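You operate a simulated robot arm through the tools that you are given. There is no shell and no other tool. Be economical: measure what you need, move in short steps, check, and stop when the job is done.

Carry out the task below with a simulated robot arm. There is one attempt and no reset: what you move stays moved.

TASK
Take the towel pack from the top of the white table and put it on top of the brown bands carton.
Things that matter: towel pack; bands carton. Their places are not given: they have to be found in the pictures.

It is judged by the outcome, as a careful person would: the job done as asked, and still so three seconds after it is handed in. It fails if anything else is knocked over, pushed out of place, dropped, spilled or broken.

THE ROBOT
A 7-joint arm with a two-finger parallel gripper, fixed in place. Base frame: the origin is at the foot of the arm, x ahead of it, y to its left, z up; the work surface is at about z = 0. Lengths are in m, angles in rad, forces in N, time in s.
With the tool pointing down near the work surface it reaches from about 0.22 to 0.58 m from the base axis. Its first joint turns from -1.152 to 1.152 rad. Payload 2.5 kg.
Tool frame: the origin (TCP) lies between the finger pads and is the grasp point; the fingertips stand 0.023 m ahead of it; z points along the fingers, y is the line along which they close. The gripper opens to 0.094 m. The fingers are 0.038 m wide and 0.01 m thick; the gripper's body (0.054 by 0.096 m) begins 0.039 m behind the TCP.
Orientation is that of the tool frame in the base frame, as a unit quaternion [x, y, z, w]. With the fingers straight down and closing along the base's y, the tool's x points along the base's -x, its y along +y and its z along -z.

THE INTERFACE
- The arm moves only by the tool nudge_tool. Its argument "targets" is a list of rows, each an object of numbers (a shift or turn left out is 0, a gripper value left out holds the last): "x", "y", "z": the shift along the base's x, y, z in cm; "rx", "ry", "rz": the turn, a rotation vector about the base's x, y, z in rad. In form: [{"x": .., "y": .., "z": .., "rx": .., "ry": .., "rz": ..}, ...]. A call has 1 to 8 rows; each row is the pose to reach, as a shift and turn from the pose commanded when the call began. "jaw" is the finger opening in cm, from 0 to 9.4, set as the call begins (left out, the last holds). A row lasts 0.2 s, in which the tool goes at most 0.05 m and 0.15 rad; a call with a longer step from one row to the next is refused whole, and so is a gripper value outside its range. A pose out of reach is approached as far as the arm can. The call stops where the force on the tool passes 40 N (or 10 N more than at its start, if that is more) or the arm is blocked; 0.2 s more then pass. The fingers move at their own pace (about 0.108 m/s each) and stop on an object; they squeeze with about 29 N. The grip force told is the motor's: it shows also when the fingers shut on nothing. Time passes only in rows, and 0.2 s behind the last, so rows that repeat a pose let the fingers close. It gives the time, the measured TCP pose, the force on the tool (base axes), the opening and the grip force at its end, in the units of the frame above (readings bear some noise), and new pictures: "views" is both (left out), scene, wrist or none.
- Cameras (640 x 400 px; columns grow to the right, rows downward): "scene" is fixed at [0.0964, -0.4014, 0.5321]; the picture's right is [0.95, -0.32, 0.00], its down [-0.22, -0.64, -0.73] and it looks along [0.23, 0.69, -0.68] (base axes); focal length 214 px, centre (320, 200). "wrist" rides on the gripper at [-0.039, 0, -0.044] in the tool frame; the picture's right is [0.00, -1.00, 0.00], its down [0.97, 0.00, -0.24] and it looks along [0.24, 0.00, 0.97] (tool axes); focal length 218 px, centre (320, 200).
- probe_pixels(camera, pixels): for up to 12 pixels [column, row] of the newest picture of that camera ("zoom" is the newest enlarged one), the place [x, y, z] in the base frame of the surface seen there, good to about 0.003 m. No time passes.
- close_up(camera, box): a new picture of the part [left, top, right, bottom] of that camera's present view, enlarged. No time passes.
- sign_off(): hands the job in; it is judged then, once.

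Work in short steps. Measure before you move; look again where a grasp or a placing could have gone wrong, and mend it. You have 60 turns and 100 pictures in all, the two below and enlarged ones among them. Open the gripper and draw the arm clear of the work before you hand the job in, unless the task says otherwise; then end with one line.

The tools are called as name(argument=value, ...) on one line, values as JSON. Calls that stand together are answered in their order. nudge_tool: Moves the arm, as the interface text tells. Its arguments: {"type":"object","properties":{"targets":{"type":"array"},"jaw":{"type":"number"},"views":{"type":"string","enum":["both","scene","wrist","none"]}},"required":["targets"]} The other tools are called the same way: probe_pixels (camera, pixels) gives the place of the surface under pixels of a picture; close_up (camera, box) takes an enlarged picture of a part of a camera's view; sign_off () hands the job in.

At the start:

```text
t: 0.0
eef_pos: [0.3266, 0.1348, 0.3176]
tool_rot: [0.0, 1.0, 0.0, 0.0]
force: [-0.2, 0.6, 0.4]
gripper_width: 0.0939
finger_force: 0.1
```

scene: 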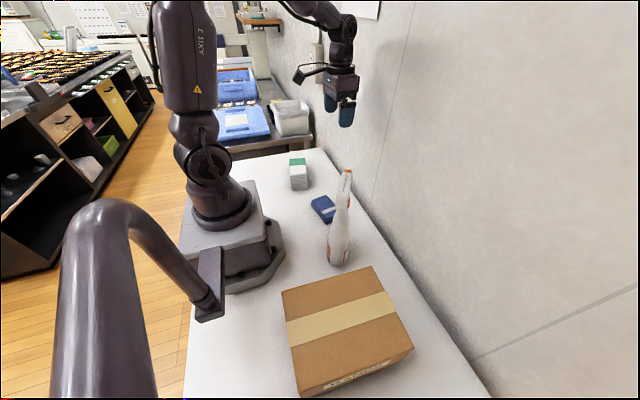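
wrist: 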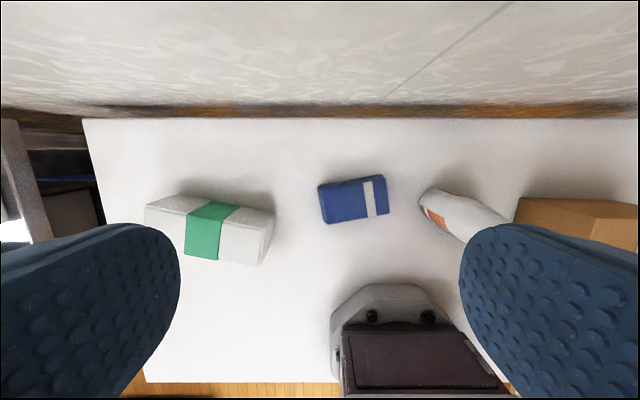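

The white pack with a green band (wrist ~210,230) and a blue pack (~353,200) are both candidates, so I enlarge them and the carton.

close_up(camera="wrist", box=[130, 150, 450, 350])

close_up(camera="scene", box=[240, 140, 440, 265])

close_up(camera="scene", box=[240, 240, 480, 400])

probe_pixels(camera="wrist", pixels=[[150, 205], [181, 196], [272, 213], [255, 262], [210, 230], [187, 252], [290, 300], [320, 188], [385, 178], [327, 222], [388, 213], [353, 200]])

probe_pixels(camera="scene", pixels=[[283, 293], [371, 268], [412, 347], [299, 394], [345, 320], [338, 262], [347, 172], [340, 215], [420, 380], [330, 245]])

```text
2.00 times, centred on (290, 250) of wrist
```

zoom: 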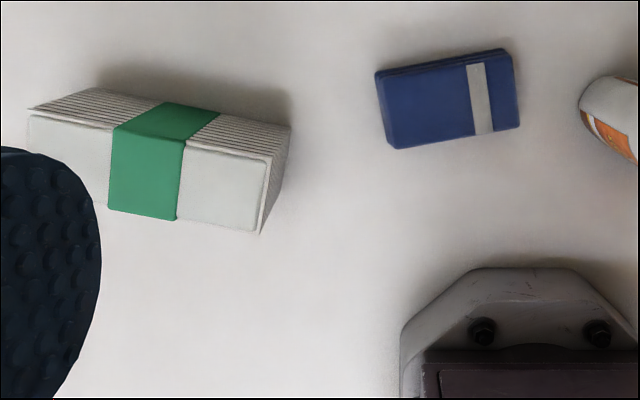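

```text
3.20 times, centred on (340, 202) of scene
```

zoom: 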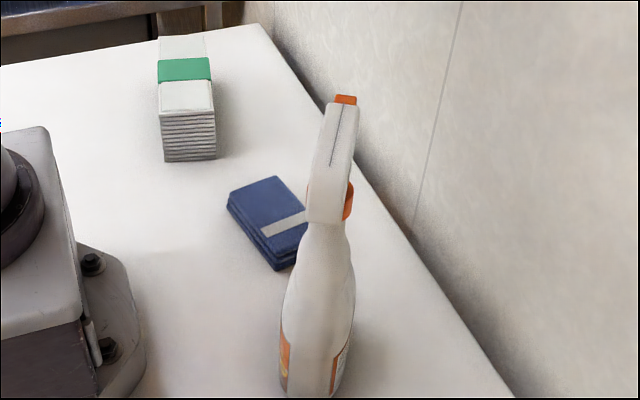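

```text
2.50 times, centred on (360, 320) of scene
```

zoom: 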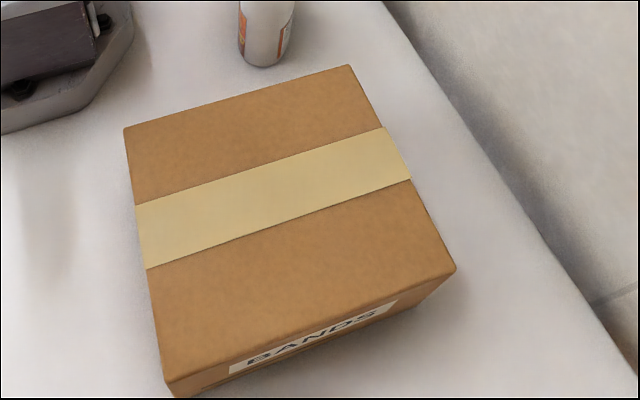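

```text
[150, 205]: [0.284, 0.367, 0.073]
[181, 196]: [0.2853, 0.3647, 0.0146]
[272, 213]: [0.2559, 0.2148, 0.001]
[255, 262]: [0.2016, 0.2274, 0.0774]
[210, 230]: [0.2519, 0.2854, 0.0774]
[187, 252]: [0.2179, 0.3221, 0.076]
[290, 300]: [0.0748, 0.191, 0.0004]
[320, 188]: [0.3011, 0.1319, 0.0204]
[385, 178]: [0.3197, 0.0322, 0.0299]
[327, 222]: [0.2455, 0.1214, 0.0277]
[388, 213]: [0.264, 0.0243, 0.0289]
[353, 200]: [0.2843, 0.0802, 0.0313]
```

```text
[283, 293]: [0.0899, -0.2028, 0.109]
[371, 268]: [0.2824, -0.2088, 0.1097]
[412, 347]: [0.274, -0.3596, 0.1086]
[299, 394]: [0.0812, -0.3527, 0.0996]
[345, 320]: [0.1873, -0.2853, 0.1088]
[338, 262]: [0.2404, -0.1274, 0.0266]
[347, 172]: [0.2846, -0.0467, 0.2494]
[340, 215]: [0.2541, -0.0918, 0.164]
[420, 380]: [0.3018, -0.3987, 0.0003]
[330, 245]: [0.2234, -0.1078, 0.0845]
```

The white, many-layered stack with the green band looks like folded paper towels; I check both objects closer for labels.

close_up(camera="wrist", box=[300, 150, 428, 230])

close_up(camera="scene", box=[280, 150, 344, 190])

probe_pixels(camera="scene", pixels=[[291, 174], [306, 174], [290, 165], [305, 165], [290, 154], [303, 154], [291, 188], [306, 188], [298, 182]])

```text
5.00 times, centred on (364, 190) of wrist
```

zoom: 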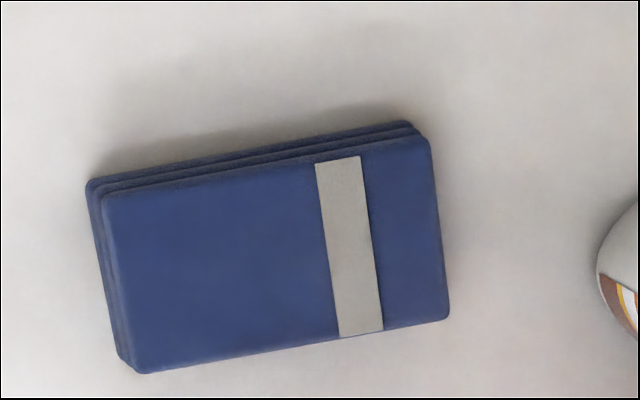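

```text
10.00 times, centred on (312, 170) of scene
```

zoom: 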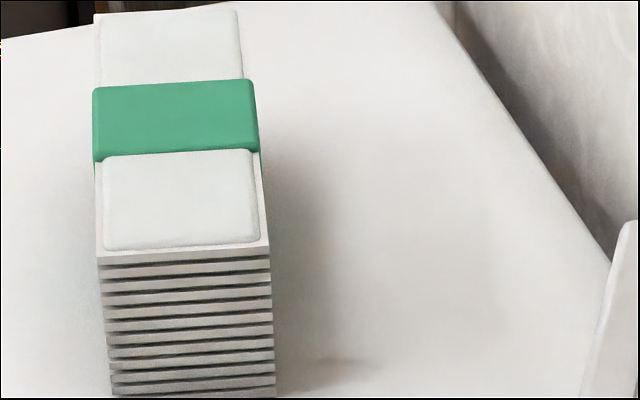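

```text
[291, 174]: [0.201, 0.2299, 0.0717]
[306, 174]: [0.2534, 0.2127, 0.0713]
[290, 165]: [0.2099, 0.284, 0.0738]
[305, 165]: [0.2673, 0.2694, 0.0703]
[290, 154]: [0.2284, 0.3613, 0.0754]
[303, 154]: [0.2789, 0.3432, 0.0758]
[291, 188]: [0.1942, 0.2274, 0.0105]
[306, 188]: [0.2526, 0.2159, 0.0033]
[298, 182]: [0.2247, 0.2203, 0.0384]
```

The white green-banded pack is the towel pack: about 0.06 × 0.14 × 0.077, centre about (0.242, 0.289), its long side 0.2 rad off y. I go above it, turning the tool so that the fingers close across its width.

nudge_tool(targets=[{"x": -1, "y": 2, "rz": 0.14}, {"x": -2, "y": 4, "rz": 0.28}, {"x": -3, "y": 6, "rz": 0.42}, {"x": -4, "y": 8, "rz": 0.56}, {"x": -5, "y": 10, "rz": 0.7}, {"x": -6, "y": 12, "rz": 0.84}, {"x": -7, "y": 14, "rz": 0.98}, {"x": -8.5, "y": 15.4, "rz": 1.12}], jaw=9.4, views="none")

nudge_tool(targets=[{"z": -3, "rz": 0.12}, {"z": -6, "rz": 0.246}, {"z": -9, "rz": 0.246}, {"z": -12, "rz": 0.246}])

```text
t: 1.8
eef_pos: [0.2427, 0.2908, 0.3173]
tool_rot: [-0.532, 0.847, 0.0, 0.0]
force: [-0.3, -0.7, 0.3]
gripper_width: 0.0941
finger_force: 0.0
```

```text
t: 2.8
eef_pos: [0.2419, 0.2932, 0.1957]
tool_rot: [-0.632, 0.775, 0.001, 0.001]
force: [-0.1, -0.6, -0.1]
gripper_width: 0.0939
finger_force: 0.0
```

scene: 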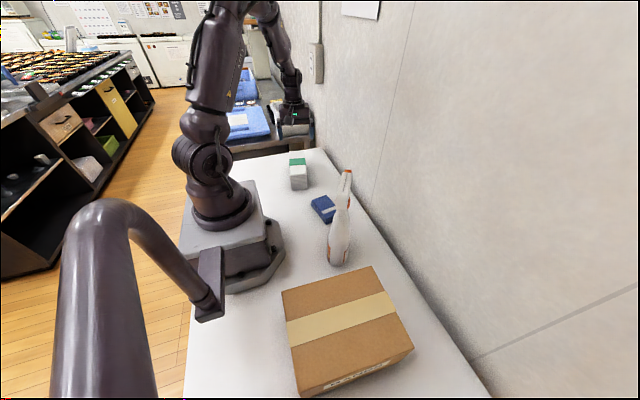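
wrist: 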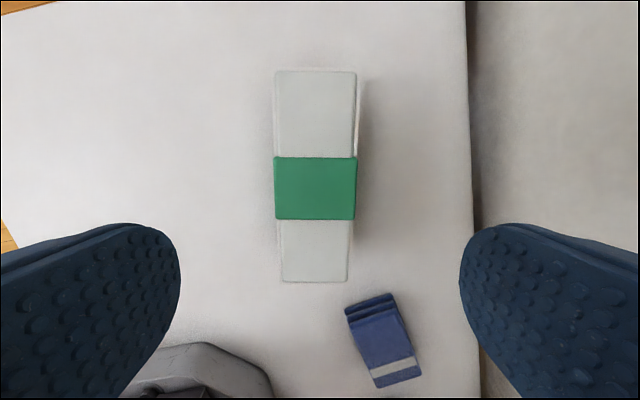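

The pack (columns 275–357) is lined up between the fingers; I measure its corners.

probe_pixels(camera="wrist", pixels=[[278, 75], [354, 75], [278, 188], [353, 188], [285, 278], [344, 278], [316, 188]])

```text
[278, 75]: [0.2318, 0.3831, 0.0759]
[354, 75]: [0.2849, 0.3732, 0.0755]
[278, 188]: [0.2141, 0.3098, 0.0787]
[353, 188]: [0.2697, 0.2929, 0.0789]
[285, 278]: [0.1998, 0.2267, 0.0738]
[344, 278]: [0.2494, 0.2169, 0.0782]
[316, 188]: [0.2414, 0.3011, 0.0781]
```

Centre is (0.2415, 0.300) and the length 0.16. I shift 0.7 cm and descend to z≈0.055.

nudge_tool(targets=[{"y": 0.8, "z": -2}, {"y": 0.8, "z": -5}, {"y": 0.8, "z": -8}, {"y": 0.8, "z": -10}, {"y": 0.8, "z": -12}, {"y": 0.8, "z": -13}, {"y": 0.8, "z": -14}, {"y": 0.8, "z": -14}])

```text
t: 4.6
eef_pos: [0.2402, 0.2965, 0.056]
tool_rot: [-0.631, 0.776, 0.001, -0.001]
force: [0.2, -0.3, 0.4]
gripper_width: 0.094
finger_force: 0.1
```

scene: 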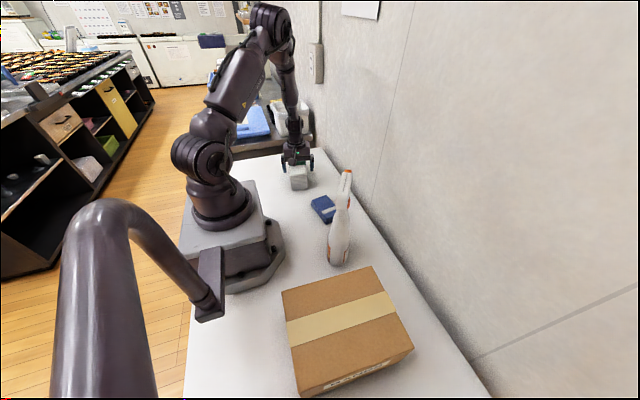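
wrist: 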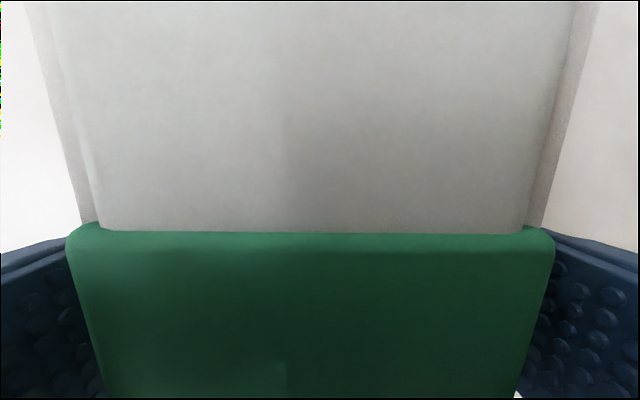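

The fingers straddle the pack at its green band with no contact force. I close on it.

nudge_tool(targets=[{}, {}, {}, {}], jaw=0, views="none")

nudge_tool(targets=[{"z": 1}, {"z": 2.5}, {"z": 4}, {"z": 6}, {"z": 6}])

```text
t: 5.6
eef_pos: [0.2401, 0.2961, 0.0571]
tool_rot: [-0.632, 0.775, 0.0, 0.0]
force: [0.3, 0.1, 0.1]
gripper_width: 0.0617
finger_force: 28.8
```

```text
t: 6.8
eef_pos: [0.2424, 0.2981, 0.1169]
tool_rot: [-0.631, 0.776, 0.0, 0.0]
force: [-0.9, -0.2, -2.0]
gripper_width: 0.0614
finger_force: 29.0
```

scene: 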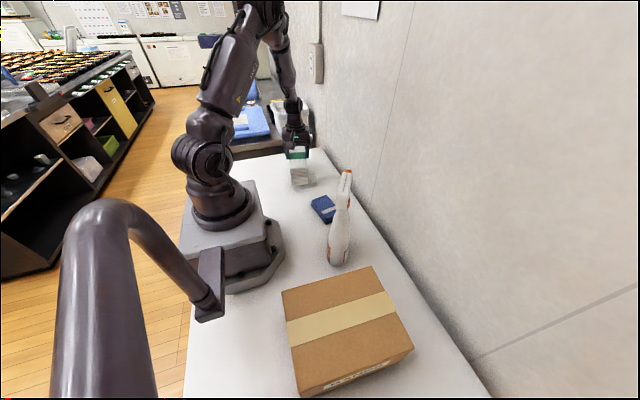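
wrist: 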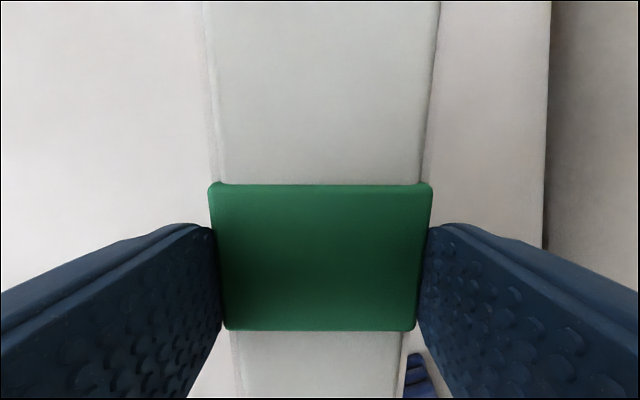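

The pack is held (opening 0.0614). I check the wall's and bottle's place, and lift meanwhile.

probe_pixels(camera="scene", pixels=[[420, 150], [420, 250], [480, 250], [380, 100], [347, 172], [346, 177], [470, 365]])

nudge_tool(targets=[{"z": 4}, {"z": 8}, {"z": 12}, {"z": 16}, {"z": 20}, {"z": 24}, {"z": 27}, {"z": 27}], views="none")

```text
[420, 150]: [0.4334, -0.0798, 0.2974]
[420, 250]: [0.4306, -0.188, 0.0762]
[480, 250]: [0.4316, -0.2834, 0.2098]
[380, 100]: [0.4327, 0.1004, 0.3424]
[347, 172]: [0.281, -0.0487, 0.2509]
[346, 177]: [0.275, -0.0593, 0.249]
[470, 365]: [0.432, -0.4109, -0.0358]
```

```text
t: 8.6
eef_pos: [0.2429, 0.2986, 0.3874]
tool_rot: [-0.632, 0.775, 0.0, 0.0]
force: [0.2, 0.1, 0.0]
gripper_width: 0.0611
finger_force: 28.9
```

Lifted to z=0.387; the wall is at x=0.43 and the bottle top at about 0.26. I swing over toward the carton at this height, turning the pack's length onto x.

nudge_tool(targets=[{"x": 0.7, "y": -3.6, "rz": -0.085}, {"x": 1.4, "y": -7.3, "rz": -0.17}, {"x": 2.1, "y": -11, "rz": -0.256}, {"x": 2.6, "y": -14.6, "rz": -0.34}, {"x": 3.0, "y": -18.3, "rz": -0.427}, {"x": 3.4, "y": -22, "rz": -0.51}, {"x": 3.6, "y": -25.6, "rz": -0.6}, {"x": 3.7, "y": -29.2, "rz": -0.683}], views="scene")

```text
t: 10.4
eef_pos: [0.2786, 0.0036, 0.3885]
tool_rot: [-0.335, 0.942, 0.0, 0.0]
force: [0.1, 0.4, -2.8]
gripper_width: 0.0615
finger_force: 29.4
```

scene: 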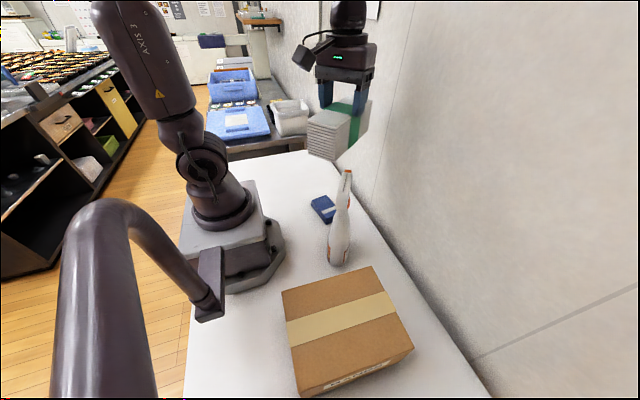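

The pack hangs well and level. I carry on to above the carton's centre (0.184, -0.281).

nudge_tool(targets=[{"x": -0.3, "y": -3.6, "rz": -0.085}, {"x": -0.8, "y": -7.3, "rz": -0.17}, {"x": -1.6, "y": -11, "rz": -0.256}, {"x": -2.8, "y": -14.6, "rz": -0.34}, {"x": -4.2, "y": -18.3, "rz": -0.427}, {"x": -5.8, "y": -22, "rz": -0.51}, {"x": -7.6, "y": -25.3, "rz": -0.6}, {"x": -9.4, "y": -28.5, "rz": -0.7}], views="both")

```text
t: 12.2
eef_pos: [0.1823, -0.2806, 0.3876]
tool_rot: [0.011, 1.0, 0.001, 0.0]
force: [-0.7, 0.1, -1.6]
gripper_width: 0.0613
finger_force: 29.7
```

scene: 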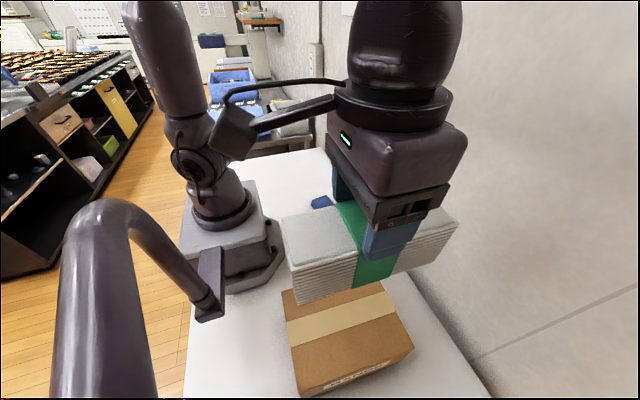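
wrist: 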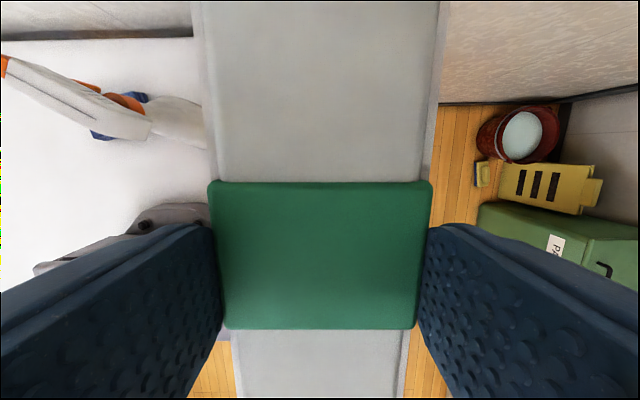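

The pack is over the carton. Before lowering I check where the bracket on the wrist (235,135) sits relative to the arm's base and the bottle.

probe_pixels(camera="scene", pixels=[[235, 135], [215, 140], [240, 158], [290, 115], [290, 82], [293, 285], [458, 225], [300, 303]])

nudge_tool(targets=[{"z": -3}, {"z": -6}, {"z": -9}, {"z": -12}, {"z": -15}, {"z": -15}])

```text
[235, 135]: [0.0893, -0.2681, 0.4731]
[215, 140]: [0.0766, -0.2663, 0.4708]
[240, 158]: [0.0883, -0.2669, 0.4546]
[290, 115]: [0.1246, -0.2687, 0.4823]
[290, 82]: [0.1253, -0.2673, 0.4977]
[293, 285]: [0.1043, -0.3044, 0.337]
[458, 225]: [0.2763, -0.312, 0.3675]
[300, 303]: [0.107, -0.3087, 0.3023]
```

```text
t: 13.6
eef_pos: [0.1845, -0.2796, 0.2362]
tool_rot: [0.009, 1.0, -0.001, 0.0]
force: [0.3, 0.7, -2.1]
gripper_width: 0.0614
finger_force: 28.8
```

scene: 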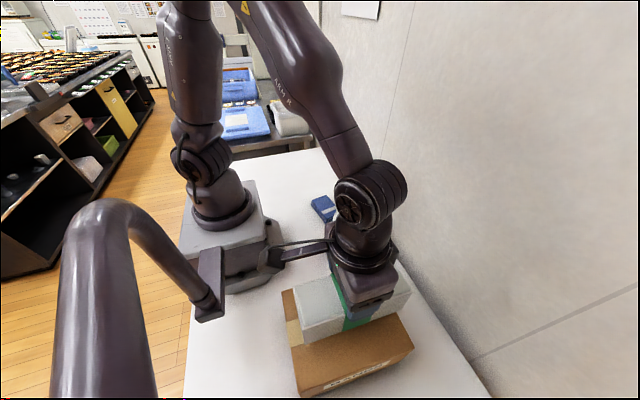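
wrist: 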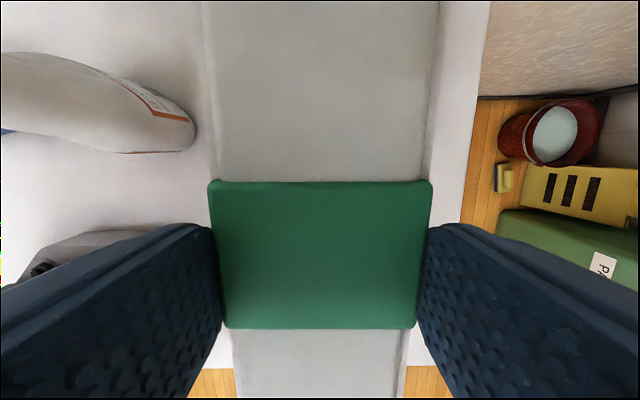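

Clear of everything; the expected contact is at z≈0.166. I lower to about 0.172, then in small steps.

nudge_tool(targets=[{"z": -2}, {"z": -4}, {"z": -5.5}, {"z": -6.3}, {"z": -6.3}], views="none")

nudge_tool(targets=[{"z": -0.3}, {"z": -0.5}, {"z": -0.5}])

```text
t: 14.4
eef_pos: [0.1859, -0.2813, 0.1911]
tool_rot: [0.008, 1.0, -0.002, 0.003]
force: [-1.0, 2.6, 10.3]
gripper_width: 0.0614
finger_force: 29.0
stopped in row 3: the force on the tool passed its limit (the readings are from after the stop); the commanded pose is now the measured one
```

```text
t: 14.8
eef_pos: [0.1874, -0.2821, 0.1907]
tool_rot: [0.009, 1.0, -0.002, 0.003]
force: [-0.2, 0.5, 5.5]
gripper_width: 0.0613
finger_force: 29.2
stopped in row 1: the force on the tool passed its limit (the readings are from after the stop); the commanded pose is now the measured one
```

scene: 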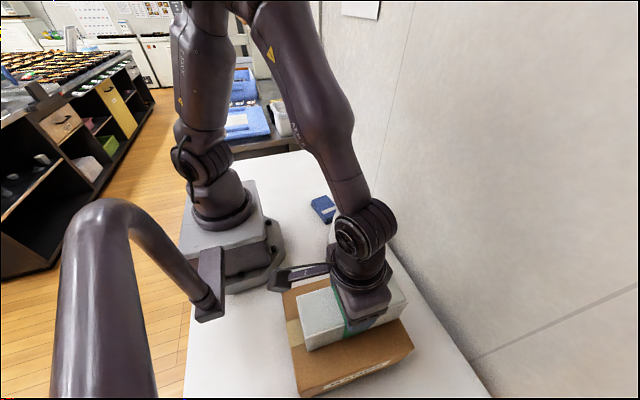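
wrist: 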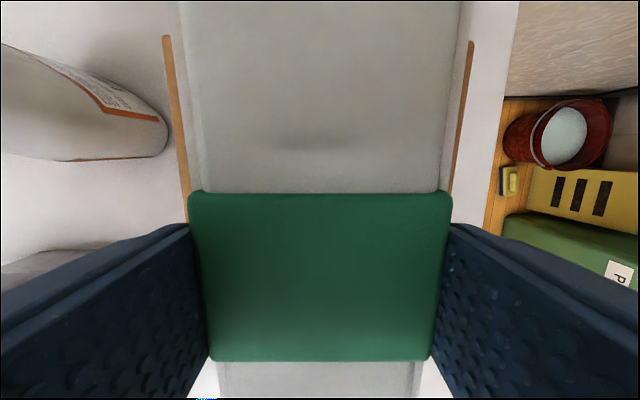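

Contact came at z=0.191: the pack had slid ~3 cm in the fingers during the lift, so its bottom is already on the carton. I check that it is level before letting go.

probe_pixels(camera="scene", pixels=[[300, 297], [312, 345], [335, 320], [325, 290], [310, 351], [403, 300], [404, 318], [350, 365]])

close_up(camera="scene", box=[260, 260, 440, 400])

```text
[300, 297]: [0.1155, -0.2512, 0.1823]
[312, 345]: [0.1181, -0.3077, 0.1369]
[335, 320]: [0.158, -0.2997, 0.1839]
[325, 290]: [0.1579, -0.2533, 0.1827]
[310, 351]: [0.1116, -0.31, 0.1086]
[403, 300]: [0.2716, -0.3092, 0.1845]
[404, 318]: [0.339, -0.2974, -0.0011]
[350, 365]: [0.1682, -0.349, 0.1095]
```

```text
2.86 times, centred on (350, 330) of scene
```

zoom: 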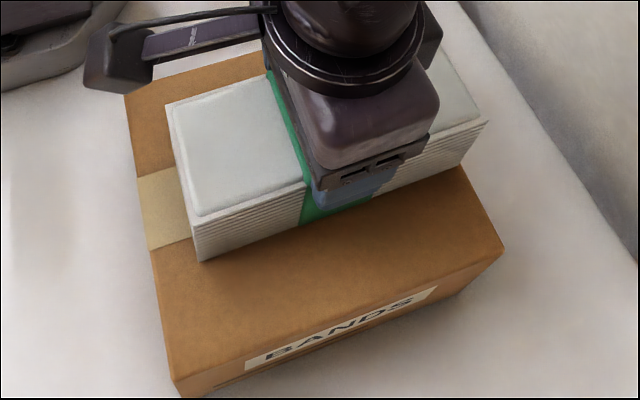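

The pack is level (top 0.183, bottom 0.109) and wholly within the carton's top. I open the fingers and retreat straight up.

nudge_tool(targets=[{}, {}, {}], jaw=9.4, views="none")

nudge_tool(targets=[{"z": 1}, {"z": 3}, {"z": 6}, {"z": 9}, {"z": 12}, {"z": 15}, {"z": 18}, {"z": 20}], views="scene")

```text
t: 15.6
eef_pos: [0.1864, -0.2818, 0.1915]
tool_rot: [0.009, 1.0, -0.002, 0.003]
force: [0.9, 0.2, -0.6]
gripper_width: 0.094
finger_force: 0.2
```

```text
t: 17.4
eef_pos: [0.1879, -0.2841, 0.3931]
tool_rot: [0.009, 1.0, -0.002, 0.004]
force: [0.4, 0.0, 0.7]
gripper_width: 0.0941
finger_force: 0.0
```

scene: 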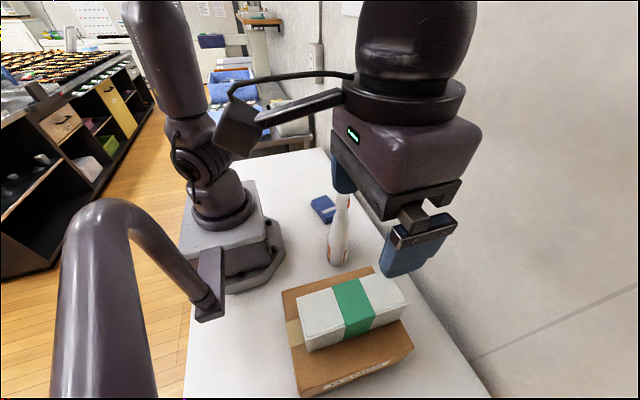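

The pack lies on the carton, the bottle and the blue pack are unmoved, and the arm is open and 0.2 m above. I hand it in.

sign_off()

```text
The job is handed in.
```

The towel pack (I took this to be the white stack with the green band) is lying flat on top of the brown bands carton. Nothing else was moved, and the gripper is open and clear above it.
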